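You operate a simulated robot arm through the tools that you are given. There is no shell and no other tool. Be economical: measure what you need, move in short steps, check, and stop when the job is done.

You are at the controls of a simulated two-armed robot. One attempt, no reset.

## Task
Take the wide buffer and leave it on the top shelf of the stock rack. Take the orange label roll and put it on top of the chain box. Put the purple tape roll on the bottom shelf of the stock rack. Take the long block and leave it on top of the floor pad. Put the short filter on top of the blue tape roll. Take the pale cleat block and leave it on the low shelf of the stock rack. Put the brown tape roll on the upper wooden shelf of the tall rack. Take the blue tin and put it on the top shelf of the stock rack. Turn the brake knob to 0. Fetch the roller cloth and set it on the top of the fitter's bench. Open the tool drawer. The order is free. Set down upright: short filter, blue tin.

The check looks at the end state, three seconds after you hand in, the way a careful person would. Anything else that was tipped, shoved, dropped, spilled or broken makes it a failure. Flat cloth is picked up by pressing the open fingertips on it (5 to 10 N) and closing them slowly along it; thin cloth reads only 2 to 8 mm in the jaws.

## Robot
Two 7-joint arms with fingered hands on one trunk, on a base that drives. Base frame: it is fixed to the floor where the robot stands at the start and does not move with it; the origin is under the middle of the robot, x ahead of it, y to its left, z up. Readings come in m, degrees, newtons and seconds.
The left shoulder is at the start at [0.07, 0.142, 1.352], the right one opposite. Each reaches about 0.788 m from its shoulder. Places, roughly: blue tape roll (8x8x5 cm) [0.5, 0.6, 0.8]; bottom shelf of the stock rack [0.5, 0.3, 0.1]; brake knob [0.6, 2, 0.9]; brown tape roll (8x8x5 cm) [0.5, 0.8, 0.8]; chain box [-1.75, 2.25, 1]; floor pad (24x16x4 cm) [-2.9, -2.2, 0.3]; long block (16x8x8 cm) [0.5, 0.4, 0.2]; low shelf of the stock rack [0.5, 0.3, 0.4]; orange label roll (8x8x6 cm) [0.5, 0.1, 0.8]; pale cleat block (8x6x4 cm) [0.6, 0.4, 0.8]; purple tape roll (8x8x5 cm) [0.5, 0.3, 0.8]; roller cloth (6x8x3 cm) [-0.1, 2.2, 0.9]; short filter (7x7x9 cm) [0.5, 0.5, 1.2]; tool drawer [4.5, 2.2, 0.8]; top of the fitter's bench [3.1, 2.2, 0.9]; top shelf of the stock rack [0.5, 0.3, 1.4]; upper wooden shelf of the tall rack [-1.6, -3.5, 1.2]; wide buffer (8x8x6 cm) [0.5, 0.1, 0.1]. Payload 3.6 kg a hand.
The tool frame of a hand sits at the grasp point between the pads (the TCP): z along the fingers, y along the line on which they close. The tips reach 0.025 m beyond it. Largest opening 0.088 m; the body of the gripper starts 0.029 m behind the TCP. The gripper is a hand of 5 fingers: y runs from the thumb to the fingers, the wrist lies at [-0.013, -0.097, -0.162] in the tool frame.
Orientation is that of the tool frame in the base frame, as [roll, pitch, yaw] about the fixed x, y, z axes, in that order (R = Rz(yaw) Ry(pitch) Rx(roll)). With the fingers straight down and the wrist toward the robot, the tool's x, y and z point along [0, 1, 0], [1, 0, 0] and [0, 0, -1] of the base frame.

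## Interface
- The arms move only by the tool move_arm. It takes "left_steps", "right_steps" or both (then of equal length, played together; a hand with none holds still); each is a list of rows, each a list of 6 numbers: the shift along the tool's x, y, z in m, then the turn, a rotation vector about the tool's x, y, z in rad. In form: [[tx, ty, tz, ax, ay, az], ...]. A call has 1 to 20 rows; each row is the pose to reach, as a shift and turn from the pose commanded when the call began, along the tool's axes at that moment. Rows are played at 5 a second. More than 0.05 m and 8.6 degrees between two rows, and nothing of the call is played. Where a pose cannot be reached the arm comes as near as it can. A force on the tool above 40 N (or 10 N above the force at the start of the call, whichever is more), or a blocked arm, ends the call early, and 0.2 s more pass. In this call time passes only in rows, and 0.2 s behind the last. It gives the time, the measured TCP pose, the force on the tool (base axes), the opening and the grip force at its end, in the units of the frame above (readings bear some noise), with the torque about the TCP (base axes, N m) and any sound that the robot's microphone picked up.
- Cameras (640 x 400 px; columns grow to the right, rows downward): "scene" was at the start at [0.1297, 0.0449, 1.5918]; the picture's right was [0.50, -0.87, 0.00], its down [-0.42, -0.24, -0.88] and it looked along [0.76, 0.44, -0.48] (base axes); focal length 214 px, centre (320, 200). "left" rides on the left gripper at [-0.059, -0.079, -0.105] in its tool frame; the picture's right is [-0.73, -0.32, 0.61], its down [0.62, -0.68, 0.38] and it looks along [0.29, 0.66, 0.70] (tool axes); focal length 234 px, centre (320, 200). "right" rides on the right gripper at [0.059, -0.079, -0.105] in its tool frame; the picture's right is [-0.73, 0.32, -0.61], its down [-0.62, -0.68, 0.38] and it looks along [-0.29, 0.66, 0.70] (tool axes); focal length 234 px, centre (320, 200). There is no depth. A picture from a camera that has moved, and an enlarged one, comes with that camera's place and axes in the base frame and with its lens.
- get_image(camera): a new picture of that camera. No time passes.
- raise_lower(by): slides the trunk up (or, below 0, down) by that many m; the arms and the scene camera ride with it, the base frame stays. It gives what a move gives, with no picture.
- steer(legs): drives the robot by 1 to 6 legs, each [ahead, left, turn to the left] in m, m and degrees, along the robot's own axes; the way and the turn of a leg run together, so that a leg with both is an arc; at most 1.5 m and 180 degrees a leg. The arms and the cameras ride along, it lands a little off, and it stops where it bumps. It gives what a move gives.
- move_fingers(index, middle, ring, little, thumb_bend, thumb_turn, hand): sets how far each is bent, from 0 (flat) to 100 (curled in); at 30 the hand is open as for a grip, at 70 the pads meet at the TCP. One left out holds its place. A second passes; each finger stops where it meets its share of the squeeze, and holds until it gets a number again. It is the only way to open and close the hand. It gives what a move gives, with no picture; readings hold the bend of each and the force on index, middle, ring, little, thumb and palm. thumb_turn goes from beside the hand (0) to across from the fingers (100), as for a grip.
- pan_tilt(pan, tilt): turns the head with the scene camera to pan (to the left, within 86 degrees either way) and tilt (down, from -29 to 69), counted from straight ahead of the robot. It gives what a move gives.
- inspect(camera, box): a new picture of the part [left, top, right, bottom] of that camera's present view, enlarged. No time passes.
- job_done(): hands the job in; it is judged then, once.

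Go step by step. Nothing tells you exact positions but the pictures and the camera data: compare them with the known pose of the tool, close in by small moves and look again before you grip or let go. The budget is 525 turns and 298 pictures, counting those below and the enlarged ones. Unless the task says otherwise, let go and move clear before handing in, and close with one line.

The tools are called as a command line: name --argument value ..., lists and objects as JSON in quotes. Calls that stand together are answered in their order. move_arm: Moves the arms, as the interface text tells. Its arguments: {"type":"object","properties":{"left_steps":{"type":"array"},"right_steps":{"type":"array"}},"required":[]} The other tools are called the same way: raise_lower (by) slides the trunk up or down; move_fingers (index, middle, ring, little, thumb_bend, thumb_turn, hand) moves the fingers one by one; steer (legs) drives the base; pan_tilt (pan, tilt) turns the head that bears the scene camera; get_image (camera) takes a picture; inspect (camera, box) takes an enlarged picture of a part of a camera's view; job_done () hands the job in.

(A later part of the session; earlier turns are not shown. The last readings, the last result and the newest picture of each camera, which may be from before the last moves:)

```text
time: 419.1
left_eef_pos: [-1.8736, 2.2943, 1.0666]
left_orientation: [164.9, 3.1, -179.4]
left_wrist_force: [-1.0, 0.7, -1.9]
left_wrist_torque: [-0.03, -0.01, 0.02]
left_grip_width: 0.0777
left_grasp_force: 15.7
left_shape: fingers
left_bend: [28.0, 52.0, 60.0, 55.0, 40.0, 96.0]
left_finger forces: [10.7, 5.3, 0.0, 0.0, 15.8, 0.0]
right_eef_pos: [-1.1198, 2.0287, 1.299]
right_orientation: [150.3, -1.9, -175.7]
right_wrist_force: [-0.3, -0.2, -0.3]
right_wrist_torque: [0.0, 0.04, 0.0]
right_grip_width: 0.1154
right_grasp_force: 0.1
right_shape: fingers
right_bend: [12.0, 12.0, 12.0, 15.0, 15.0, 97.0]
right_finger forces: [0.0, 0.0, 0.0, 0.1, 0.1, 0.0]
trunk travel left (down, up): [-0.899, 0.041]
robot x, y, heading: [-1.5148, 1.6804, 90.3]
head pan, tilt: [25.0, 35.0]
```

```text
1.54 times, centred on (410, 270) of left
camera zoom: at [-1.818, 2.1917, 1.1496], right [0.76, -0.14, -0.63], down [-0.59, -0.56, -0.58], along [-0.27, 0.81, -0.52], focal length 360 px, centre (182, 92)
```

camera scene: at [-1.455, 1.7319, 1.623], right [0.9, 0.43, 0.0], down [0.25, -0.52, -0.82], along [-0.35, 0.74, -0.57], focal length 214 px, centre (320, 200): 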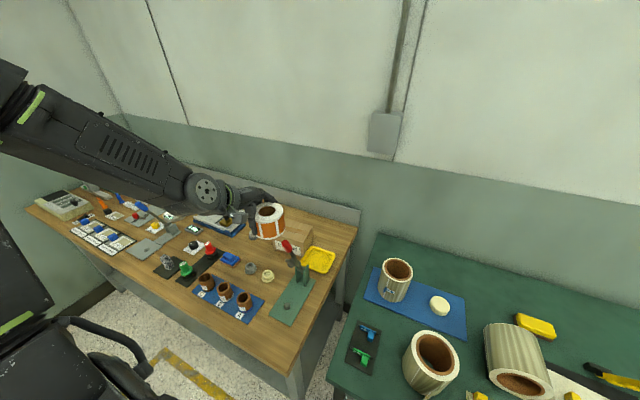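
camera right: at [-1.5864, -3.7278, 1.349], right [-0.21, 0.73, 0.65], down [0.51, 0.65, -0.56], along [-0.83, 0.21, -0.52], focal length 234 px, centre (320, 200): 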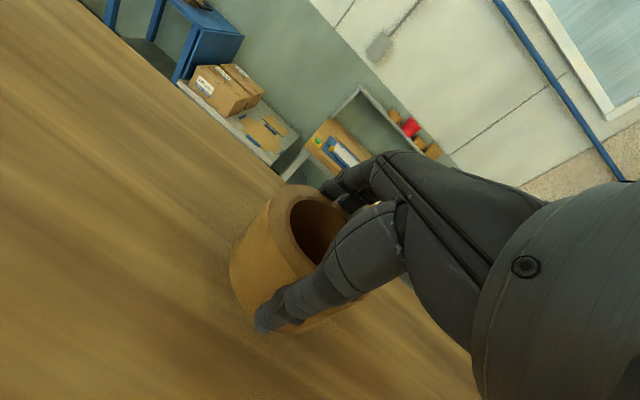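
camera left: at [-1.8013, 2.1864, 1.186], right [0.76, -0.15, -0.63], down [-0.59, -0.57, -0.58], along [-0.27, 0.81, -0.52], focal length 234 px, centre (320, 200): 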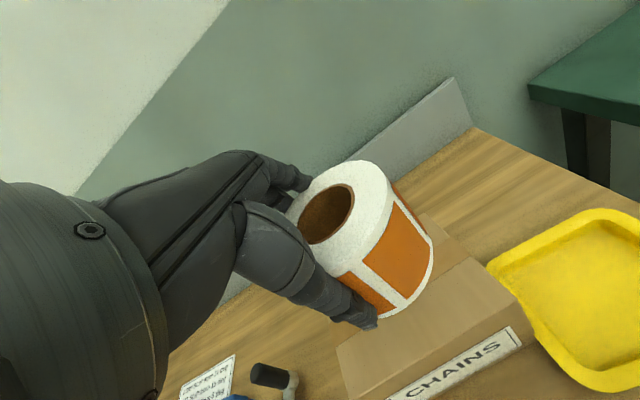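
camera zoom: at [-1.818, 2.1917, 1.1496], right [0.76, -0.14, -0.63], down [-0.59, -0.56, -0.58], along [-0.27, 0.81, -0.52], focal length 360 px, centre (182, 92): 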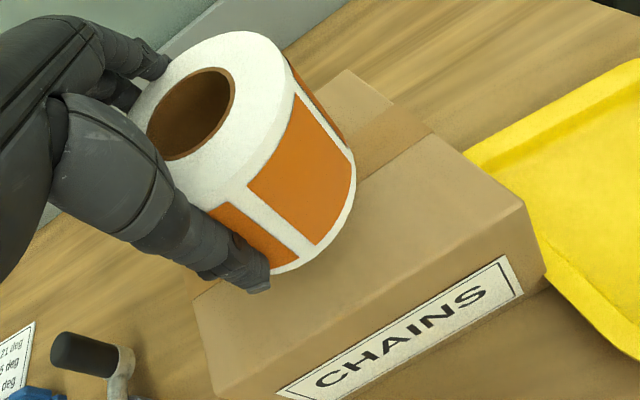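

raise_lower --by -0.01

raise_lower --by -0.006

inspect --camera "scene" --box '[260, 170, 360, 260]'

```text
time: 419.6
left_eef_pos: [-1.8743, 2.2962, 1.0546]
left_orientation: [165.0, 3.2, -179.4]
left_wrist_force: [-0.1, 0.5, -1.9]
left_wrist_torque: [-0.01, 0.04, -0.02]
left_grip_width: 0.0776
left_grasp_force: 15.6
left_shape: fingers
left_bend: [28.0, 52.0, 60.0, 55.0, 40.0, 96.0]
left_finger forces: [10.6, 5.5, 0.1, 0.0, 15.6, 0.0]
right_eef_pos: [-1.1191, 2.0316, 1.2888]
right_orientation: [150.3, -1.9, -175.7]
right_wrist_force: [0.2, 0.1, -0.1]
right_wrist_torque: [-0.04, 0.05, 0.01]
right_grip_width: 0.1155
right_grasp_force: 0.0
right_shape: fingers
right_bend: [12.0, 12.0, 12.0, 15.0, 15.0, 97.0]
right_finger forces: [0.1, 0.0, 0.0, 0.0, 0.0, 0.0]
trunk travel left (down, up): [-0.889, 0.051]
robot x, y, heading: [-1.5063, 1.6762, 90.1]
head pan, tilt: [25.0, 35.0]
```

```text
time: 420.2
left_eef_pos: [-1.8733, 2.2961, 1.0492]
left_orientation: [165.0, 3.1, -179.4]
left_wrist_force: [-0.5, -0.9, -1.7]
left_wrist_torque: [0.0, 0.04, -0.01]
left_grip_width: 0.0777
left_grasp_force: 15.5
left_shape: fingers
left_bend: [28.0, 52.0, 60.0, 55.0, 40.0, 96.0]
left_finger forces: [10.6, 5.2, 0.0, 0.0, 15.6, 0.0]
right_eef_pos: [-1.1205, 2.0313, 1.2841]
right_orientation: [150.5, -1.9, -175.6]
right_wrist_force: [0.0, -0.1, 0.1]
right_wrist_torque: [-0.03, 0.0, 0.0]
right_grip_width: 0.1157
right_grasp_force: 0.1
right_shape: fingers
right_bend: [12.0, 12.0, 12.0, 15.0, 15.0, 97.0]
right_finger forces: [0.0, 0.0, 0.0, 0.0, 0.0, 0.0]
trunk travel left (down, up): [-0.883, 0.057]
robot x, y, heading: [-1.5095, 1.6801, 90.1]
head pan, tilt: [25.0, 35.0]
```

```text
4.44 times, centred on (310, 215) of scene
camera zoom: at [-1.5474, 1.8088, 1.5768], right [0.91, 0.42, 0.0], down [0.24, -0.52, -0.82], along [-0.35, 0.74, -0.57], focal length 953 px, centre (364, 133)
```

zoom: 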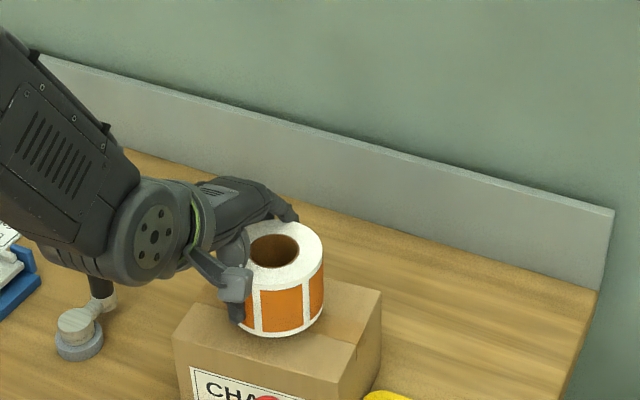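

raise_lower --by -0.006

raise_lower --by -0.005

inspect --camera "scene" --box '[260, 170, 360, 260]'

```text
time: 420.7
left_eef_pos: [-1.8743, 2.2952, 1.0431]
left_orientation: [164.9, 3.0, -179.3]
left_wrist_force: [-0.2, -0.3, -1.6]
left_wrist_torque: [0.0, 0.01, 0.0]
left_grip_width: 0.0778
left_grasp_force: 15.8
left_shape: fingers
left_bend: [28.0, 52.0, 60.0, 55.0, 40.0, 96.0]
left_finger forces: [10.6, 5.4, 0.0, 0.1, 15.6, 0.1]
right_eef_pos: [-1.1201, 2.0312, 1.277]
right_orientation: [150.4, -1.9, -175.7]
right_wrist_force: [-0.4, 0.9, 0.2]
right_wrist_torque: [-0.01, 0.03, -0.02]
right_grip_width: 0.1157
right_grasp_force: 0.2
right_shape: fingers
right_bend: [12.0, 12.0, 12.0, 15.0, 15.0, 97.0]
right_finger forces: [0.0, 0.0, 0.0, 0.0, 0.0, 0.1]
trunk travel left (down, up): [-0.877, 0.063]
robot x, y, heading: [-1.5098, 1.6774, 89.9]
head pan, tilt: [25.0, 35.0]
```

```text
time: 421.3
left_eef_pos: [-1.873, 2.2949, 1.0381]
left_orientation: [165.0, 3.1, -179.4]
left_wrist_force: [0.6, 0.0, -1.9]
left_wrist_torque: [-0.02, 0.08, 0.01]
left_grip_width: 0.0776
left_grasp_force: 15.8
left_shape: fingers
left_bend: [28.0, 52.0, 60.0, 55.0, 40.0, 96.0]
left_finger forces: [10.6, 5.4, 0.1, 0.1, 15.7, 0.0]
right_eef_pos: [-1.1204, 2.0317, 1.2723]
right_orientation: [150.3, -1.9, -175.5]
right_wrist_force: [-0.2, -0.5, -0.5]
right_wrist_torque: [0.01, 0.01, -0.03]
right_grip_width: 0.1156
right_grasp_force: 0.1
right_shape: fingers
right_bend: [12.0, 12.0, 12.0, 15.0, 15.0, 97.0]
right_finger forces: [0.1, 0.0, 0.0, 0.0, 0.0, 0.0]
trunk travel left (down, up): [-0.872, 0.068]
robot x, y, heading: [-1.5151, 1.6746, 90.2]
head pan, tilt: [25.0, 35.0]
```

```text
4.44 times, centred on (310, 215) of scene
camera zoom: at [-1.5473, 1.8088, 1.5658], right [0.91, 0.42, 0.0], down [0.24, -0.52, -0.82], along [-0.35, 0.74, -0.57], focal length 953 px, centre (364, 133)
```

zoom: 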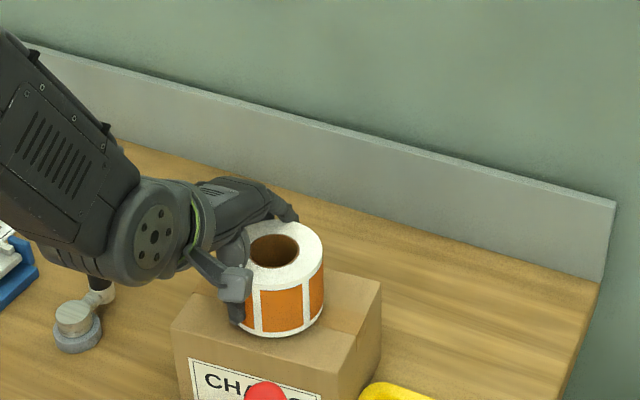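

raise_lower --by -0.006

raise_lower --by -0.006

```text
time: 421.8
left_eef_pos: [-1.874, 2.2957, 1.0315]
left_orientation: [165.0, 3.1, -179.4]
left_wrist_force: [0.5, -0.1, -1.6]
left_wrist_torque: [0.01, 0.0, -0.02]
left_grip_width: 0.0774
left_grasp_force: 16.4
left_shape: fingers
left_bend: [28.0, 52.0, 60.0, 55.0, 40.0, 96.0]
left_finger forces: [10.6, 5.4, 0.0, 0.1, 15.5, 0.1]
right_eef_pos: [-1.1198, 2.0305, 1.2656]
right_orientation: [150.4, -1.8, -175.7]
right_wrist_force: [0.5, 0.9, 0.3]
right_wrist_torque: [0.04, 0.01, 0.05]
right_grip_width: 0.1154
right_grasp_force: 0.0
right_shape: fingers
right_bend: [12.0, 12.0, 12.0, 15.0, 15.0, 97.0]
right_finger forces: [0.0, 0.0, 0.0, 0.1, 0.0, 0.1]
trunk travel left (down, up): [-0.866, 0.074]
robot x, y, heading: [-1.5138, 1.6762, 90.2]
head pan, tilt: [25.0, 35.0]
```

```text
time: 422.4
left_eef_pos: [-1.8738, 2.2959, 1.0266]
left_orientation: [164.9, 3.1, -179.3]
left_wrist_force: [-1.2, -1.1, 4.4]
left_wrist_torque: [0.04, 0.02, 0.02]
left_grip_width: 0.0778
left_grasp_force: 16.6
left_shape: fingers
left_bend: [28.0, 52.0, 60.0, 55.0, 40.0, 96.0]
left_finger forces: [12.0, 5.2, 0.0, 0.0, 16.2, 0.1]
right_eef_pos: [-1.1192, 2.0307, 1.2602]
right_orientation: [150.4, -1.9, -175.5]
right_wrist_force: [0.2, 0.4, -0.5]
right_wrist_torque: [0.02, -0.03, 0.01]
right_grip_width: 0.1157
right_grasp_force: 0.1
right_shape: fingers
right_bend: [12.0, 12.0, 12.0, 15.0, 15.0, 97.0]
right_finger forces: [0.0, 0.1, 0.0, 0.1, 0.0, 0.0]
trunk travel left (down, up): [-0.86, 0.08]
robot x, y, heading: [-1.5091, 1.6806, 90.0]
head pan, tilt: [25.0, 35.0]
```

raise_lower --by -0.003

move_fingers --hand "left" --index 12 --middle 20 --ring 20 --little 20 --thumb_bend 22

inspect --camera "scene" --box '[260, 150, 360, 240]'

```text
time: 422.9
left_eef_pos: [-1.8719, 2.2943, 1.0267]
left_orientation: [164.6, 3.0, -179.3]
left_wrist_force: [-2.6, 0.9, 17.2]
left_wrist_torque: [-0.11, -0.1, 0.01]
left_grip_width: 0.0784
left_grasp_force: 17.9
left_shape: fingers
left_bend: [27.0, 52.0, 60.0, 55.0, 40.0, 96.0]
left_finger forces: [13.9, 5.9, 0.0, 0.0, 16.5, 0.0]
right_eef_pos: [-1.1193, 2.0281, 1.2568]
right_orientation: [150.2, -1.9, -175.6]
right_wrist_force: [-0.3, 0.0, -0.5]
right_wrist_torque: [0.0, 0.05, 0.02]
right_grip_width: 0.1157
right_grasp_force: 0.1
right_shape: fingers
right_bend: [12.0, 12.0, 12.0, 15.0, 15.0, 97.0]
right_finger forces: [0.0, 0.0, 0.1, 0.0, 0.0, 0.0]
trunk travel left (down, up): [-0.857, 0.083]
robot x, y, heading: [-1.5081, 1.68, 90.3]
head pan, tilt: [25.0, 35.0]
```

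```text
time: 423.9
left_eef_pos: [-1.8733, 2.295, 1.023]
left_orientation: [164.9, 3.1, -179.3]
left_wrist_force: [-0.6, -0.4, -0.3]
left_wrist_torque: [-0.03, 0.0, 0.02]
left_grip_width: 0.111
left_grasp_force: 0.4
left_shape: fingers
left_bend: [12.0, 20.0, 20.0, 20.0, 22.0, 98.0]
left_finger forces: [0.0, 0.1, 0.1, 0.0, 0.4, 0.0]
right_eef_pos: [-1.1203, 2.0298, 1.2567]
right_orientation: [150.4, -2.0, -175.6]
right_wrist_force: [0.4, 0.2, -0.7]
right_wrist_torque: [0.0, 0.0, 0.03]
right_grip_width: 0.1156
right_grasp_force: 0.1
right_shape: fingers
right_bend: [12.0, 12.0, 12.0, 15.0, 15.0, 97.0]
right_finger forces: [0.0, 0.0, 0.1, 0.0, 0.1, 0.1]
trunk travel left (down, up): [-0.857, 0.083]
robot x, y, heading: [-1.5113, 1.6763, 90.0]
head pan, tilt: [25.0, 35.0]
```

```text
4.44 times, centred on (310, 195) of scene
camera zoom: at [-1.5472, 1.8079, 1.5509], right [0.91, 0.42, 0.0], down [0.24, -0.52, -0.82], along [-0.35, 0.74, -0.57], focal length 953 px, centre (364, 222)
```

zoom: 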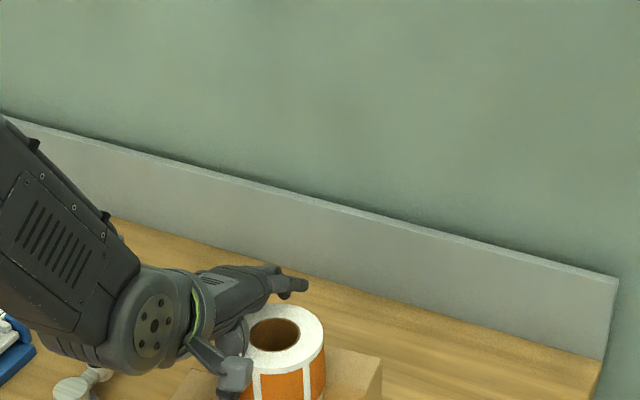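

raise_lower --by 0.08

move_arm --left_steps '[[0, 0.01, -0.04, 0, 0, 0], [0, -0.025, -0.05, 0, 0, 0], [0, -0.065, -0.06, 0, 0, 0], [0, -0.105, -0.07, 0, 0, 0], [0, -0.145, -0.08, 0, 0, 0], [0, -0.185, -0.09, 0, 0, 0]]'

get_image --camera "scene"

```text
time: 425.1
left_eef_pos: [-1.8737, 2.2944, 1.1042]
left_orientation: [164.9, 3.1, -179.3]
left_wrist_force: [0.7, 0.2, 0.6]
left_wrist_torque: [0.03, 0.02, 0.02]
left_grip_width: 0.1115
left_grasp_force: 0.0
left_shape: fingers
left_bend: [12.0, 20.0, 20.0, 20.0, 22.0, 98.0]
left_finger forces: [0.0, 0.0, 0.0, 0.1, 0.1, 0.0]
right_eef_pos: [-1.1195, 2.0312, 1.3369]
right_orientation: [150.3, -1.9, -175.8]
right_wrist_force: [0.0, -0.1, 0.6]
right_wrist_torque: [0.0, 0.01, 0.0]
right_grip_width: 0.1155
right_grasp_force: 0.0
right_shape: fingers
right_bend: [12.0, 12.0, 12.0, 15.0, 15.0, 97.0]
right_finger forces: [0.1, 0.0, 0.0, 0.0, 0.0, 0.1]
trunk travel left (down, up): [-0.937, 0.003]
robot x, y, heading: [-1.5122, 1.6801, 90.0]
head pan, tilt: [25.0, 35.0]
```

```text
time: 426.5
left_eef_pos: [-1.8726, 2.0884, 1.142]
left_orientation: [164.9, 3.1, -179.4]
left_wrist_force: [-0.1, -0.7, 0.3]
left_wrist_torque: [0.02, -0.01, 0.0]
left_grip_width: 0.1111
left_grasp_force: 0.0
left_shape: fingers
left_bend: [12.0, 20.0, 20.0, 20.0, 22.0, 98.0]
left_finger forces: [0.0, 0.1, 0.1, 0.1, 0.0, 0.0]
right_eef_pos: [-1.121, 2.0278, 1.3376]
right_orientation: [150.3, -1.9, -175.6]
right_wrist_force: [-0.5, -0.7, -0.3]
right_wrist_torque: [-0.02, 0.0, 0.01]
right_grip_width: 0.1154
right_grasp_force: 0.0
right_shape: fingers
right_bend: [12.0, 12.0, 12.0, 15.0, 15.0, 97.0]
right_finger forces: [0.0, 0.0, 0.0, 0.0, 0.0, 0.0]
trunk travel left (down, up): [-0.937, 0.003]
robot x, y, heading: [-1.5097, 1.6788, 89.9]
head pan, tilt: [25.0, 35.0]
```

```text
85 pictures are left
camera scene: at [-1.5482, 1.8055, 1.6311], right [0.91, 0.42, 0.0], down [0.24, -0.52, -0.82], along [-0.35, 0.74, -0.57], focal length 214 px, centre (320, 200)
```

scene: 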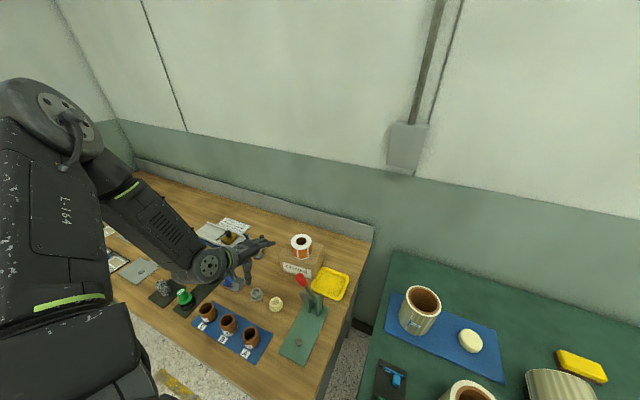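

Orange is on the chain box. I'm raising the left hand and moving back to the machine for the roller cloth.

move_arm --left_steps '[[0, -0.03, -0.035, 0, 0, 0], [0, -0.06, -0.07, 0, 0, 0], [0, -0.08, -0.11, 0, 0, 0], [0, -0.09, -0.14, 0, 0, 0]]'

steer --legs '[[-0.05, -0.4, 0], [0, -0.8, 0]]'

pan_tilt --pan -5 --tilt 45

get_image --camera "scene"

```text
time: 427.5
left_eef_pos: [-1.9202, 1.984, 1.2508]
left_orientation: [164.9, 3.1, -179.4]
left_wrist_force: [-0.4, 0.1, -0.2]
left_wrist_torque: [0.01, -0.01, 0.02]
left_grip_width: 0.1111
left_grasp_force: 0.0
left_shape: fingers
left_bend: [12.0, 20.0, 20.0, 20.0, 22.0, 98.0]
left_finger forces: [0.0, 0.0, 0.1, 0.0, 0.1, 0.0]
left hand out of reach, approached as far as the arm can: row 2, 3, 4
right_eef_pos: [-1.1189, 2.0288, 1.3377]
right_orientation: [150.2, -2.0, -175.6]
right_wrist_force: [0.4, 0.0, 0.7]
right_wrist_torque: [0.0, 0.0, -0.02]
right_grip_width: 0.1157
right_grasp_force: 0.0
right_shape: fingers
right_bend: [12.0, 12.0, 12.0, 15.0, 15.0, 97.0]
right_finger forces: [0.0, 0.0, 0.0, 0.0, 0.1, 0.1]
trunk travel left (down, up): [-0.937, 0.003]
robot x, y, heading: [-1.5099, 1.6775, 90.3]
head pan, tilt: [25.0, 35.0]
```

```text
time: 433.9
left_eef_pos: [-0.7112, 1.9302, 1.2497]
left_orientation: [165.1, 3.2, 179.6]
left_wrist_force: [-0.6, -0.2, -0.4]
left_wrist_torque: [-0.03, -0.04, 0.02]
left_grip_width: 0.111
left_grasp_force: 0.0
left_shape: fingers
left_bend: [12.0, 20.0, 20.0, 20.0, 22.0, 98.0]
left_finger forces: [0.0, 0.1, 0.0, 0.0, 0.1, 0.0]
right_eef_pos: [0.0904, 1.9601, 1.3366]
right_orientation: [150.3, -1.8, -176.6]
right_wrist_force: [-0.1, -0.3, -0.8]
right_wrist_torque: [0.02, 0.01, 0.0]
right_grip_width: 0.1154
right_grasp_force: 0.0
right_shape: fingers
right_bend: [12.0, 12.0, 12.0, 15.0, 15.0, 97.0]
right_finger forces: [0.1, 0.0, 0.1, 0.1, 0.1, 0.1]
trunk travel left (down, up): [-0.937, 0.003]
robot x, y, heading: [-0.3073, 1.6179, 89.4]
head pan, tilt: [25.0, 35.0]
```

```text
time: 434.8
left_eef_pos: [-0.7114, 1.9304, 1.2491]
left_orientation: [164.9, 3.2, 179.5]
left_wrist_force: [-0.3, 0.4, -0.4]
left_wrist_torque: [0.02, -0.03, 0.02]
left_grip_width: 0.111
left_grasp_force: 0.1
left_shape: fingers
left_bend: [12.0, 20.0, 20.0, 20.0, 22.0, 98.0]
left_finger forces: [0.1, 0.0, 0.0, 0.1, 0.1, 0.0]
right_eef_pos: [0.0911, 1.96, 1.3362]
right_orientation: [150.3, -1.9, -176.6]
right_wrist_force: [-0.2, 0.6, 0.2]
right_wrist_torque: [0.01, 0.02, -0.01]
right_grip_width: 0.1159
right_grasp_force: 0.0
right_shape: fingers
right_bend: [12.0, 12.0, 12.0, 15.0, 15.0, 97.0]
right_finger forces: [0.1, 0.0, 0.1, 0.0, 0.1, 0.0]
trunk travel left (down, up): [-0.937, 0.003]
robot x, y, heading: [-0.3043, 1.6129, 89.2]
head pan, tilt: [-5.0, 45.0]
```

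```text
84 pictures are left
camera scene: at [-0.2956, 1.7455, 1.6161], right [0.99, -0.1, 0.0], down [-0.07, -0.7, -0.71], along [0.07, 0.7, -0.71], focal length 214 px, centre (320, 200)
```

scene: 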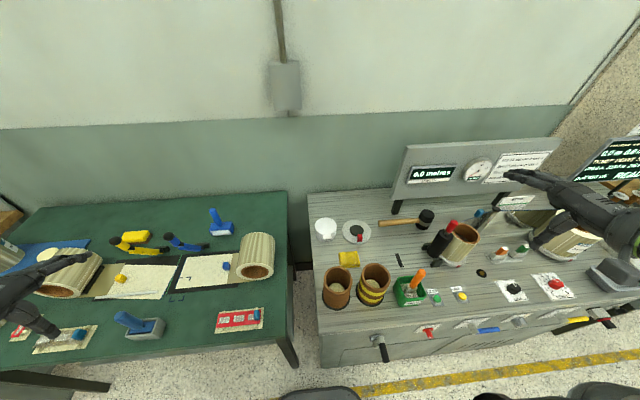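

inspect --camera "scene" --box '[300, 200, 470, 320]'

inspect --camera "scene" --box '[470, 230, 630, 340]'

```text
3.33 times, centred on (385, 260) of scene
camera zoom: at [-0.2956, 1.7455, 1.6161], right [0.99, -0.1, 0.0], down [-0.07, -0.7, -0.71], along [0.07, 0.7, -0.71], focal length 715 px, centre (103, 0)
```

zoom: 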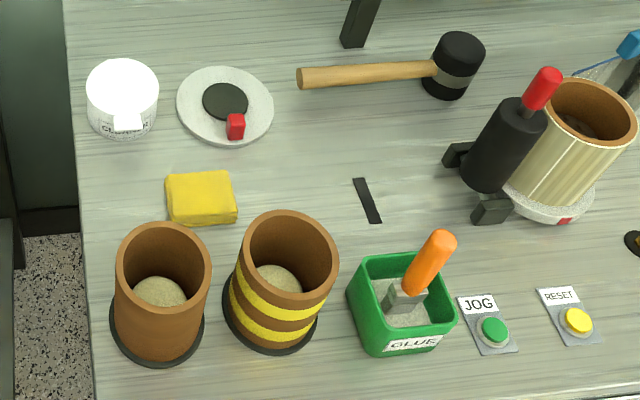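

```text
3.64 times, centred on (550, 285) of scene
camera zoom: at [-0.2956, 1.7455, 1.6161], right [0.99, -0.1, 0.0], down [-0.07, -0.7, -0.71], along [0.07, 0.7, -0.71], focal length 780 px, centre (-516, -109)
```

zoom: 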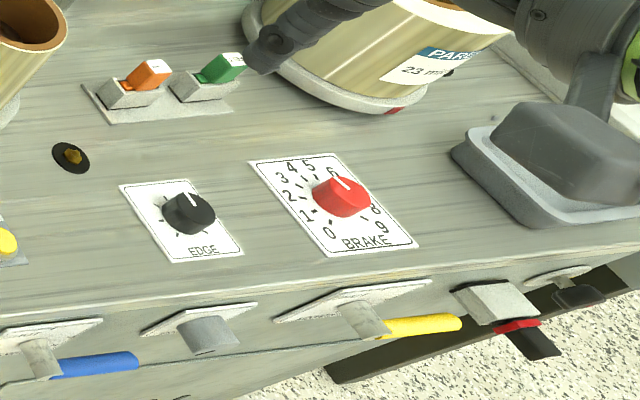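

The yellow folded cloth sits behind the two brown cups. The brake knob is red and reads about 6. I'll pick the cloth up with the left hand first.

steer --legs '[[-0.02, -0.44, 0.6]]'

move_fingers --hand "left" --index 22 --middle 22 --ring 22 --little 22 --thumb_bend 22

move_arm --left_steps '[[-0.02, 0.03, 0.005, 0.09, 0, 0], [-0.045, 0.06, 0.005, 0.18, 0, 0], [-0.07, 0.09, 0.005, 0.26, 0, 0], [-0.09, 0.125, 0.01, 0.26, 0, 0], [-0.1, 0.16, 0.02, 0.26, 0, 0]]'

get_image --camera "left"

```text
time: 437.5
left_eef_pos: [-0.2809, 1.9007, 1.2488]
left_orientation: [165.0, 3.2, -179.5]
left_wrist_force: [0.7, 0.8, -0.2]
left_wrist_torque: [-0.02, -0.03, -0.02]
left_grip_width: 0.1109
left_grasp_force: 0.0
left_shape: fingers
left_bend: [12.0, 20.0, 20.0, 20.0, 22.0, 98.0]
left_finger forces: [0.0, 0.1, 0.0, 0.0, 0.0, 0.0]
right_eef_pos: [0.5188, 1.9437, 1.3373]
right_orientation: [150.3, -1.8, -175.7]
right_wrist_force: [0.3, 0.1, -0.3]
right_wrist_torque: [0.04, 0.05, -0.02]
right_grip_width: 0.1155
right_grasp_force: 0.0
right_shape: fingers
right_bend: [12.0, 12.0, 12.0, 15.0, 15.0, 97.0]
right_finger forces: [0.0, 0.0, 0.1, 0.0, 0.0, 0.0]
trunk travel left (down, up): [-0.937, 0.003]
robot x, y, heading: [0.1301, 1.5952, 90.1]
head pan, tilt: [-5.0, 45.0]
```

```text
time: 438.5
left_eef_pos: [-0.2786, 1.9005, 1.2493]
left_orientation: [165.0, 3.0, -179.5]
left_wrist_force: [0.1, -0.4, -0.8]
left_wrist_torque: [0.01, 0.0, -0.02]
left_grip_width: 0.1001
left_grasp_force: 0.1
left_shape: fingers
left_bend: [22.0, 22.0, 22.0, 22.0, 22.0, 98.0]
left_finger forces: [0.0, 0.0, 0.0, 0.0, 0.0, 0.0]
right_eef_pos: [0.5223, 1.9426, 1.3365]
right_orientation: [150.3, -2.0, -175.7]
right_wrist_force: [-0.2, 0.3, 0.9]
right_wrist_torque: [-0.01, 0.0, 0.0]
right_grip_width: 0.1156
right_grasp_force: 0.0
right_shape: fingers
right_bend: [12.0, 12.0, 12.0, 15.0, 15.0, 97.0]
right_finger forces: [0.0, 0.0, 0.1, 0.0, 0.0, 0.0]
trunk travel left (down, up): [-0.937, 0.003]
robot x, y, heading: [0.1269, 1.5945, 90.0]
head pan, tilt: [-5.0, 45.0]
```

```text
time: 439.7
left_eef_pos: [-0.2276, 2.0596, 1.2571]
left_orientation: [179.3, 4.5, 179.5]
left_wrist_force: [-0.4, 0.0, 0.8]
left_wrist_torque: [-0.01, 0.0, -0.01]
left_grip_width: 0.0999
left_grasp_force: 0.0
left_shape: fingers
left_bend: [22.0, 22.0, 22.0, 22.0, 22.0, 98.0]
left_finger forces: [0.0, 0.0, 0.0, 0.0, 0.0, 0.0]
left hand out of reach, approached as far as the arm can: row 3, 4, 5
right_eef_pos: [0.5224, 1.945, 1.3363]
right_orientation: [150.3, -2.0, -175.7]
right_wrist_force: [0.7, -0.5, -0.6]
right_wrist_torque: [0.0, 0.0, 0.05]
right_grip_width: 0.1156
right_grasp_force: 0.1
right_shape: fingers
right_bend: [12.0, 12.0, 12.0, 15.0, 15.0, 97.0]
right_finger forces: [0.1, 0.0, 0.1, 0.0, 0.0, 0.0]
trunk travel left (down, up): [-0.937, 0.003]
robot x, y, heading: [0.13, 1.5891, 90.0]
head pan, tilt: [-5.0, 45.0]
```

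```text
81 pictures are left
camera left: at [-0.1775, 1.9806, 1.3644], right [0.77, -0.32, -0.55], down [-0.6, -0.67, -0.44], along [-0.23, 0.67, -0.71], focal length 234 px, centre (320, 200)
```

left: 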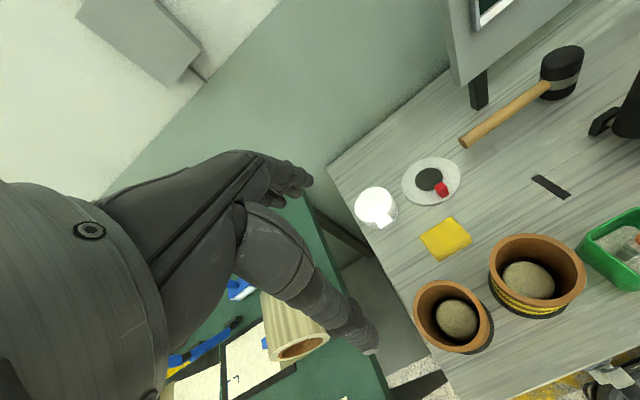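

steer --legs '[[0.075, -0.08, 0]]'

raise_lower --by -0.2

get_image --camera "left"

```text
time: 440.9
left_eef_pos: [-0.1561, 2.1176, 1.2564]
left_orientation: [179.4, 4.5, -179.8]
left_wrist_force: [0.1, 0.5, 0.7]
left_wrist_torque: [0.0, -0.03, -0.01]
left_grip_width: 0.1001
left_grasp_force: 0.0
left_shape: fingers
left_bend: [22.0, 22.0, 22.0, 22.0, 22.0, 98.0]
left_finger forces: [0.1, 0.0, 0.0, 0.1, 0.0, 0.0]
right_eef_pos: [0.5953, 2.0105, 1.3383]
right_orientation: [150.2, -1.8, -175.2]
right_wrist_force: [-0.3, -0.2, 0.7]
right_wrist_torque: [0.01, 0.03, -0.03]
right_grip_width: 0.1155
right_grasp_force: 0.0
right_shape: fingers
right_bend: [12.0, 12.0, 12.0, 15.0, 15.0, 97.0]
right_finger forces: [0.0, 0.1, 0.0, 0.0, 0.0, 0.1]
trunk travel left (down, up): [-0.937, 0.003]
robot x, y, heading: [0.2091, 1.6603, 90.7]
head pan, tilt: [-5.0, 45.0]
```

```text
time: 443.1
left_eef_pos: [-0.1536, 2.1164, 1.0567]
left_orientation: [179.3, 4.3, -179.7]
left_wrist_force: [0.5, 0.7, 0.1]
left_wrist_torque: [0.0, -0.01, 0.0]
left_grip_width: 0.1002
left_grasp_force: 0.1
left_shape: fingers
left_bend: [22.0, 22.0, 22.0, 22.0, 22.0, 98.0]
left_finger forces: [0.0, 0.0, 0.1, 0.0, 0.1, 0.0]
right_eef_pos: [0.5971, 2.0102, 1.1373]
right_orientation: [150.3, -1.9, -175.1]
right_wrist_force: [0.1, 0.6, -0.2]
right_wrist_torque: [0.0, -0.02, 0.04]
right_grip_width: 0.1158
right_grasp_force: 0.0
right_shape: fingers
right_bend: [12.0, 12.0, 12.0, 15.0, 15.0, 97.0]
right_finger forces: [0.0, 0.0, 0.1, 0.0, 0.0, 0.0]
trunk travel left (down, up): [-0.737, 0.203]
robot x, y, heading: [0.2076, 1.6565, 90.6]
head pan, tilt: [-5.0, 45.0]
```

```text
80 pictures are left
camera left: at [-0.1035, 2.0382, 1.1648], right [0.77, -0.31, -0.55], down [-0.59, -0.68, -0.44], along [-0.24, 0.66, -0.71], focal length 234 px, centre (320, 200)
```

left: 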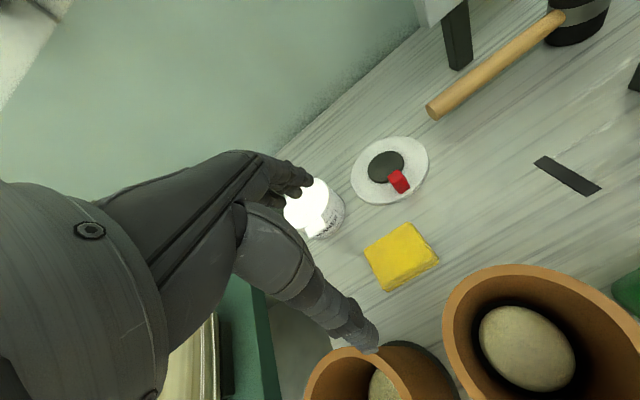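

move_fingers --hand "left" --index 33 --middle 33 --ring 33 --little 33 --thumb_bend 33

move_arm --left_steps '[[-0.01, 0.01, 0.03, 0, 0.04, 0], [-0.016, 0.018, 0.06, 0, 0.075, 0], [-0.016, 0.018, 0.1, 0, 0.075, 0]]'

get_image --camera "left"

```text
time: 444.1
left_eef_pos: [-0.1536, 2.1175, 1.0579]
left_orientation: [179.3, 4.3, -179.8]
left_wrist_force: [0.7, 0.3, 0.2]
left_wrist_torque: [0.0, 0.05, 0.01]
left_grip_width: 0.0793
left_grasp_force: 0.1
left_shape: fingers
left_bend: [33.0, 33.0, 33.0, 33.0, 33.0, 98.0]
left_finger forces: [0.0, 0.0, 0.1, 0.0, 0.0, 0.1]
right_eef_pos: [0.5976, 2.0102, 1.1369]
right_orientation: [150.3, -1.9, -175.1]
right_wrist_force: [0.4, -0.9, -0.9]
right_wrist_torque: [0.02, 0.03, -0.03]
right_grip_width: 0.1155
right_grasp_force: 0.1
right_shape: fingers
right_bend: [12.0, 12.0, 12.0, 15.0, 15.0, 97.0]
right_finger forces: [0.1, 0.0, 0.0, 0.1, 0.0, 0.0]
trunk travel left (down, up): [-0.737, 0.203]
robot x, y, heading: [0.2114, 1.6548, 90.7]
head pan, tilt: [-5.0, 45.0]
```

```text
time: 444.9
left_eef_pos: [-0.1467, 2.1305, 0.9545]
left_orientation: [179.2, 0.4, -180.0]
left_wrist_force: [-0.7, 0.2, -0.7]
left_wrist_torque: [0.01, 0.0, -0.03]
left_grip_width: 0.0791
left_grasp_force: 0.0
left_shape: fingers
left_bend: [33.0, 33.0, 33.0, 33.0, 33.0, 98.0]
left_finger forces: [0.1, 0.0, 0.0, 0.0, 0.1, 0.0]
left hand out of reach, approached as far as the arm can: row 1, 2, 3
right_eef_pos: [0.597, 2.0105, 1.136]
right_orientation: [150.4, -1.9, -175.1]
right_wrist_force: [0.1, -0.2, 0.0]
right_wrist_torque: [0.02, -0.01, 0.01]
right_grip_width: 0.1156
right_grasp_force: 0.0
right_shape: fingers
right_bend: [12.0, 12.0, 12.0, 15.0, 15.0, 97.0]
right_finger forces: [0.0, 0.1, 0.0, 0.1, 0.0, 0.0]
trunk travel left (down, up): [-0.737, 0.203]
robot x, y, heading: [0.2118, 1.6555, 90.4]
head pan, tilt: [-5.0, 45.0]
```

```text
79 pictures are left
camera left: at [-0.0893, 2.0526, 1.0583], right [0.73, -0.31, -0.61], down [-0.62, -0.68, -0.4], along [-0.28, 0.67, -0.69], focal length 234 px, centre (320, 200)
```

left: 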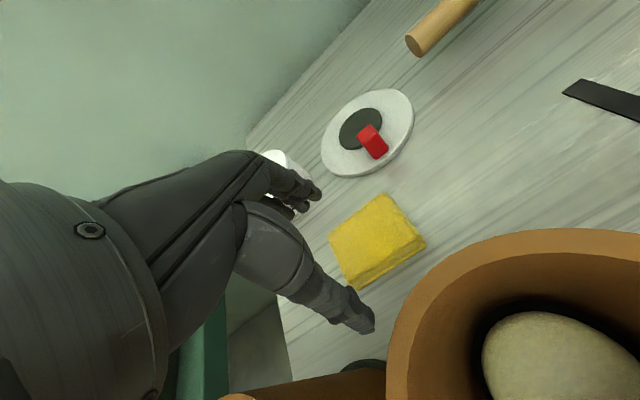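

steer --legs '[[0, -0.026, 0]]'

raise_lower --by -0.025

get_image --camera "left"

```text
time: 445.7
left_eef_pos: [-0.1227, 2.1317, 0.9542]
left_orientation: [179.1, 0.8, 179.8]
left_wrist_force: [-0.5, 0.0, -0.4]
left_wrist_torque: [0.0, -0.01, -0.01]
left_grip_width: 0.0791
left_grasp_force: 0.1
left_shape: fingers
left_bend: [33.0, 33.0, 33.0, 33.0, 33.0, 98.0]
left_finger forces: [0.0, 0.1, 0.1, 0.1, 0.1, 0.0]
right_eef_pos: [0.6207, 2.0097, 1.1394]
right_orientation: [150.2, -1.7, -175.3]
right_wrist_force: [-0.4, 0.2, 0.3]
right_wrist_torque: [0.0, 0.0, -0.02]
right_grip_width: 0.1158
right_grasp_force: 0.1
right_shape: fingers
right_bend: [12.0, 12.0, 12.0, 15.0, 15.0, 97.0]
right_finger forces: [0.0, 0.0, 0.1, 0.0, 0.0, 0.0]
trunk travel left (down, up): [-0.737, 0.203]
robot x, y, heading: [0.2372, 1.6545, 90.5]
head pan, tilt: [-5.0, 45.0]
```

```text
time: 446.4
left_eef_pos: [-0.1192, 2.1328, 0.9291]
left_orientation: [179.2, 0.5, 180.0]
left_wrist_force: [0.0, 0.7, 0.3]
left_wrist_torque: [0.0, 0.0, 0.01]
left_grip_width: 0.0791
left_grasp_force: 0.0
left_shape: fingers
left_bend: [33.0, 33.0, 33.0, 33.0, 33.0, 98.0]
left_finger forces: [0.1, 0.1, 0.0, 0.0, 0.0, 0.0]
right_eef_pos: [0.6254, 2.0094, 1.1117]
right_orientation: [150.2, -2.0, -175.2]
right_wrist_force: [0.9, -0.1, -0.9]
right_wrist_torque: [0.0, 0.03, -0.01]
right_grip_width: 0.1158
right_grasp_force: 0.1
right_shape: fingers
right_bend: [12.0, 12.0, 12.0, 15.0, 15.0, 97.0]
right_finger forces: [0.0, 0.0, 0.0, 0.0, 0.0, 0.1]
trunk travel left (down, up): [-0.712, 0.228]
robot x, y, heading: [0.2309, 1.6558, 90.5]
head pan, tilt: [-5.0, 45.0]
```

```text
78 pictures are left
camera left: at [-0.0608, 2.0521, 1.0341], right [0.73, -0.32, -0.61], down [-0.62, -0.67, -0.4], along [-0.28, 0.67, -0.69], focal length 234 px, centre (320, 200)
```

left: 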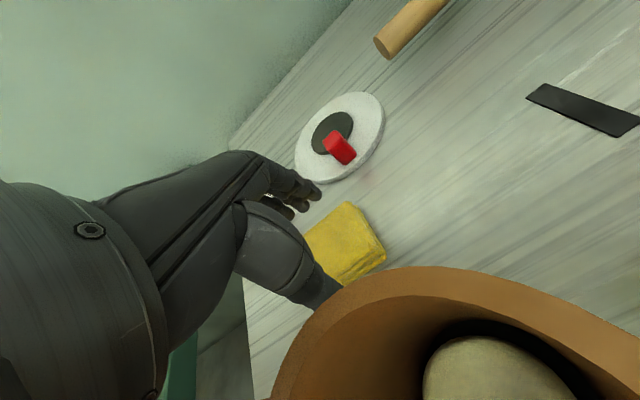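

raise_lower --by -0.006

move_fingers --hand "left" --index 48 --middle 48 --ring 48 --little 48 --thumb_bend 48

move_fingers --hand "left" --index 68 --middle 68 --ring 68 --little 68 --thumb_bend 68

get_image --camera "left"

```text
time: 446.9
left_eef_pos: [-0.1187, 2.1328, 0.9241]
left_orientation: [179.2, 0.5, 179.9]
left_wrist_force: [-0.3, -0.8, 0.4]
left_wrist_torque: [-0.01, 0.03, -0.01]
left_grip_width: 0.0787
left_grasp_force: 0.0
left_shape: fingers
left_bend: [33.0, 33.0, 33.0, 33.0, 33.0, 98.0]
left_finger forces: [0.0, 0.0, 0.0, 0.1, 0.0, 0.1]
right_eef_pos: [0.6261, 2.0104, 1.1052]
right_orientation: [150.3, -1.9, -175.2]
right_wrist_force: [-0.5, 0.6, -0.5]
right_wrist_torque: [0.0, 0.0, 0.01]
right_grip_width: 0.1156
right_grasp_force: 0.1
right_shape: fingers
right_bend: [12.0, 12.0, 12.0, 15.0, 15.0, 97.0]
right_finger forces: [0.0, 0.0, 0.0, 0.0, 0.0, 0.0]
trunk travel left (down, up): [-0.706, 0.234]
robot x, y, heading: [0.2351, 1.6566, 90.6]
head pan, tilt: [-5.0, 45.0]
```

```text
time: 447.9
left_eef_pos: [-0.1188, 2.1323, 0.9241]
left_orientation: [179.2, 0.4, 179.9]
left_wrist_force: [0.5, 0.6, -0.4]
left_wrist_torque: [0.0, 0.01, 0.01]
left_grip_width: 0.0466
left_grasp_force: 0.1
left_shape: fingers
left_bend: [48.0, 48.0, 48.0, 48.0, 48.0, 98.0]
left_finger forces: [0.0, 0.0, 0.0, 0.0, 0.0, 0.1]
right_eef_pos: [0.6249, 2.0089, 1.1063]
right_orientation: [150.2, -1.9, -175.2]
right_wrist_force: [-0.9, 0.1, 0.7]
right_wrist_torque: [0.03, 0.01, -0.01]
right_grip_width: 0.1156
right_grasp_force: 0.1
right_shape: fingers
right_bend: [12.0, 12.0, 12.0, 15.0, 15.0, 97.0]
right_finger forces: [0.1, 0.0, 0.0, 0.0, 0.0, 0.0]
trunk travel left (down, up): [-0.706, 0.234]
robot x, y, heading: [0.2346, 1.6567, 90.5]
head pan, tilt: [-5.0, 45.0]
```

```text
time: 448.9
left_eef_pos: [-0.1194, 2.1317, 0.9236]
left_orientation: [179.2, 0.5, 179.9]
left_wrist_force: [0.1, 0.1, 0.2]
left_wrist_torque: [0.02, 0.01, 0.01]
left_grip_width: 0.0032
left_grasp_force: 0.0
left_shape: fingers
left_bend: [68.0, 68.0, 68.0, 68.0, 68.0, 98.0]
left_finger forces: [0.0, 0.0, 0.0, 0.0, 0.1, 0.0]
right_eef_pos: [0.6251, 2.0096, 1.1056]
right_orientation: [150.3, -1.9, -175.2]
right_wrist_force: [0.4, 0.0, 0.2]
right_wrist_torque: [-0.01, -0.02, -0.05]
right_grip_width: 0.1155
right_grasp_force: 0.1
right_shape: fingers
right_bend: [12.0, 12.0, 12.0, 15.0, 15.0, 97.0]
right_finger forces: [0.0, 0.0, 0.0, 0.0, 0.1, 0.0]
trunk travel left (down, up): [-0.706, 0.234]
robot x, y, heading: [0.2373, 1.6547, 90.3]
head pan, tilt: [-5.0, 45.0]
```

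```text
77 pictures are left
camera left: at [-0.0614, 2.0521, 1.0278], right [0.73, -0.32, -0.61], down [-0.62, -0.67, -0.4], along [-0.28, 0.67, -0.69], focal length 234 px, centre (320, 200)
```

left: 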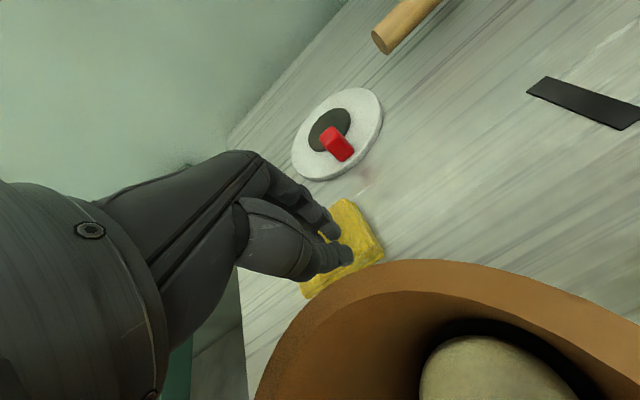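

move_fingers --hand "left" --index 32 --middle 32 --ring 32 --little 32 --thumb_bend 32

steer --legs '[[0.02, 0.006, 0]]'

raise_lower --by -0.03

get_image --camera "left"

```text
time: 449.9
left_eef_pos: [-0.1187, 2.1327, 0.9243]
left_orientation: [179.2, 0.6, 179.9]
left_wrist_force: [-0.9, 0.1, -0.2]
left_wrist_torque: [-0.02, -0.03, 0.02]
left_grip_width: 0.0802
left_grasp_force: 0.0
left_shape: fingers
left_bend: [32.0, 32.0, 32.0, 32.0, 32.0, 98.0]
left_finger forces: [0.0, 0.0, 0.1, 0.0, 0.0, 0.0]
right_eef_pos: [0.6261, 2.0101, 1.1057]
right_orientation: [150.3, -1.9, -175.3]
right_wrist_force: [0.2, 0.0, -0.5]
right_wrist_torque: [-0.04, 0.0, -0.01]
right_grip_width: 0.1157
right_grasp_force: 0.1
right_shape: fingers
right_bend: [12.0, 12.0, 12.0, 15.0, 15.0, 97.0]
right_finger forces: [0.1, 0.1, 0.0, 0.1, 0.0, 0.0]
trunk travel left (down, up): [-0.706, 0.234]
robot x, y, heading: [0.2386, 1.6564, 90.4]
head pan, tilt: [-5.0, 45.0]
```

```text
time: 450.6
left_eef_pos: [-0.1198, 2.1342, 0.9248]
left_orientation: [179.2, 0.4, 179.8]
left_wrist_force: [-0.5, 0.6, 0.0]
left_wrist_torque: [0.02, -0.04, -0.01]
left_grip_width: 0.08
left_grasp_force: 0.0
left_shape: fingers
left_bend: [32.0, 32.0, 32.0, 32.0, 32.0, 98.0]
left_finger forces: [0.1, 0.0, 0.0, 0.1, 0.1, 0.0]
right_eef_pos: [0.6257, 2.0096, 1.1061]
right_orientation: [150.3, -2.0, -175.3]
right_wrist_force: [0.2, 0.0, -0.1]
right_wrist_torque: [-0.01, 0.0, -0.02]
right_grip_width: 0.1156
right_grasp_force: 0.1
right_shape: fingers
right_bend: [12.0, 12.0, 12.0, 15.0, 15.0, 97.0]
right_finger forces: [0.0, 0.1, 0.0, 0.1, 0.0, 0.0]
trunk travel left (down, up): [-0.706, 0.234]
robot x, y, heading: [0.2368, 1.6559, 90.4]
head pan, tilt: [-5.0, 45.0]
stopped in leg 1: the robot was blocked; the commanded pose is now the measured one
```

```text
time: 451.2
left_eef_pos: [-0.1195, 2.1342, 0.9029]
left_orientation: [178.5, 0.4, 179.8]
left_wrist_force: [-1.8, -2.0, 12.5]
left_wrist_torque: [-0.85, -0.01, -0.06]
left_grip_width: 0.0805
left_grasp_force: 0.0
left_shape: fingers
left_bend: [32.0, 32.0, 32.0, 32.0, 32.0, 98.0]
left_finger forces: [0.0, 0.0, 0.0, 0.0, 0.0, 0.0]
right_eef_pos: [0.6259, 2.0076, 1.0797]
right_orientation: [150.2, -2.0, -175.3]
right_wrist_force: [0.1, 0.6, 0.3]
right_wrist_torque: [0.0, -0.02, 0.0]
right_grip_width: 0.1155
right_grasp_force: 0.0
right_shape: fingers
right_bend: [12.0, 12.0, 12.0, 15.0, 15.0, 97.0]
right_finger forces: [0.0, 0.0, 0.0, 0.0, 0.1, 0.0]
trunk travel left (down, up): [-0.68, 0.26]
robot x, y, heading: [0.2364, 1.6569, 90.6]
head pan, tilt: [-5.0, 45.0]
stopped: the force on the tool passed its limit (the readings are from after the stop); the commanded pose is now the measured one
```

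```text
76 pictures are left
camera left: at [-0.0611, 2.053, 1.0051], right [0.73, -0.31, -0.61], down [-0.62, -0.67, -0.4], along [-0.28, 0.68, -0.68], focal length 234 px, centre (320, 200)
```

left: 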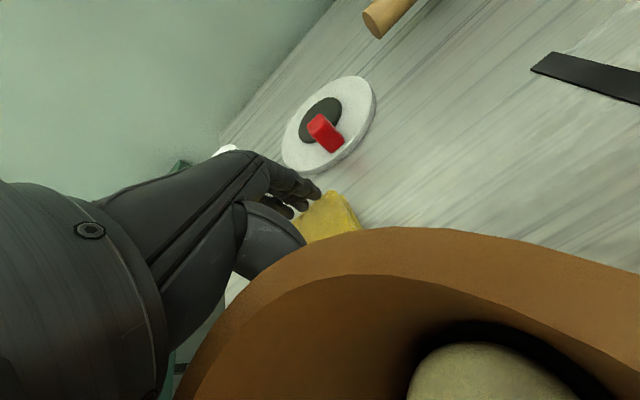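

The wrist touched the cup rim, so I'm lifting and testing a back-tilt that keeps the wrist clear of the cups.

raise_lower --by 0.12

move_arm --left_steps '[[0, 0, 0, 0.12, 0, 0], [0, 0.01, 0, 0.24, 0, 0], [0, 0.02, 0, 0.36, 0, 0]]'

get_image --camera "scene"

```text
time: 452.8
left_eef_pos: [-0.1191, 2.1356, 1.0209]
left_orientation: [178.6, 0.3, 179.8]
left_wrist_force: [0.3, -0.1, -0.3]
left_wrist_torque: [0.02, 0.02, 0.03]
left_grip_width: 0.0805
left_grasp_force: 0.1
left_shape: fingers
left_bend: [32.0, 32.0, 32.0, 32.0, 32.0, 98.0]
left_finger forces: [0.0, 0.0, 0.0, 0.0, 0.1, 0.1]
right_eef_pos: [0.624, 2.0098, 1.1997]
right_orientation: [150.3, -1.9, -175.3]
right_wrist_force: [0.0, 0.3, -0.5]
right_wrist_torque: [-0.04, 0.0, 0.02]
right_grip_width: 0.1158
right_grasp_force: 0.1
right_shape: fingers
right_bend: [12.0, 12.0, 12.0, 15.0, 15.0, 97.0]
right_finger forces: [0.0, 0.1, 0.0, 0.0, 0.1, 0.1]
trunk travel left (down, up): [-0.8, 0.14]
robot x, y, heading: [0.2386, 1.6556, 90.7]
head pan, tilt: [-5.0, 45.0]
```

```text
time: 453.6
left_eef_pos: [-0.1633, 2.1497, 1.0115]
left_orientation: [-161.1, 2.0, 179.5]
left_wrist_force: [0.3, 0.5, -0.6]
left_wrist_torque: [0.01, 0.02, 0.01]
left_grip_width: 0.0805
left_grasp_force: 0.1
left_shape: fingers
left_bend: [32.0, 32.0, 32.0, 32.0, 32.0, 98.0]
left_finger forces: [0.0, 0.1, 0.0, 0.0, 0.0, 0.0]
left hand out of reach, approached as far as the arm can: row 1, 2, 3
right_eef_pos: [0.6231, 2.01, 1.1998]
right_orientation: [150.3, -2.0, -175.2]
right_wrist_force: [1.1, -0.6, 0.1]
right_wrist_torque: [-0.01, 0.01, 0.01]
right_grip_width: 0.1158
right_grasp_force: 0.1
right_shape: fingers
right_bend: [12.0, 12.0, 12.0, 15.0, 15.0, 97.0]
right_finger forces: [0.0, 0.0, 0.0, 0.0, 0.0, 0.1]
trunk travel left (down, up): [-0.8, 0.14]
robot x, y, heading: [0.2382, 1.6538, 90.1]
head pan, tilt: [-5.0, 45.0]
```

```text
75 pictures are left
camera scene: at [0.2435, 1.7872, 1.4791], right [1.0, -0.08, 0.0], down [-0.06, -0.71, -0.71], along [0.06, 0.7, -0.71], focal length 214 px, centre (320, 200)
```

scene: 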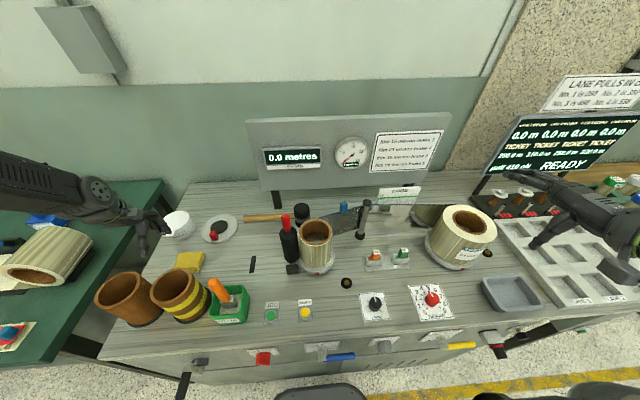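

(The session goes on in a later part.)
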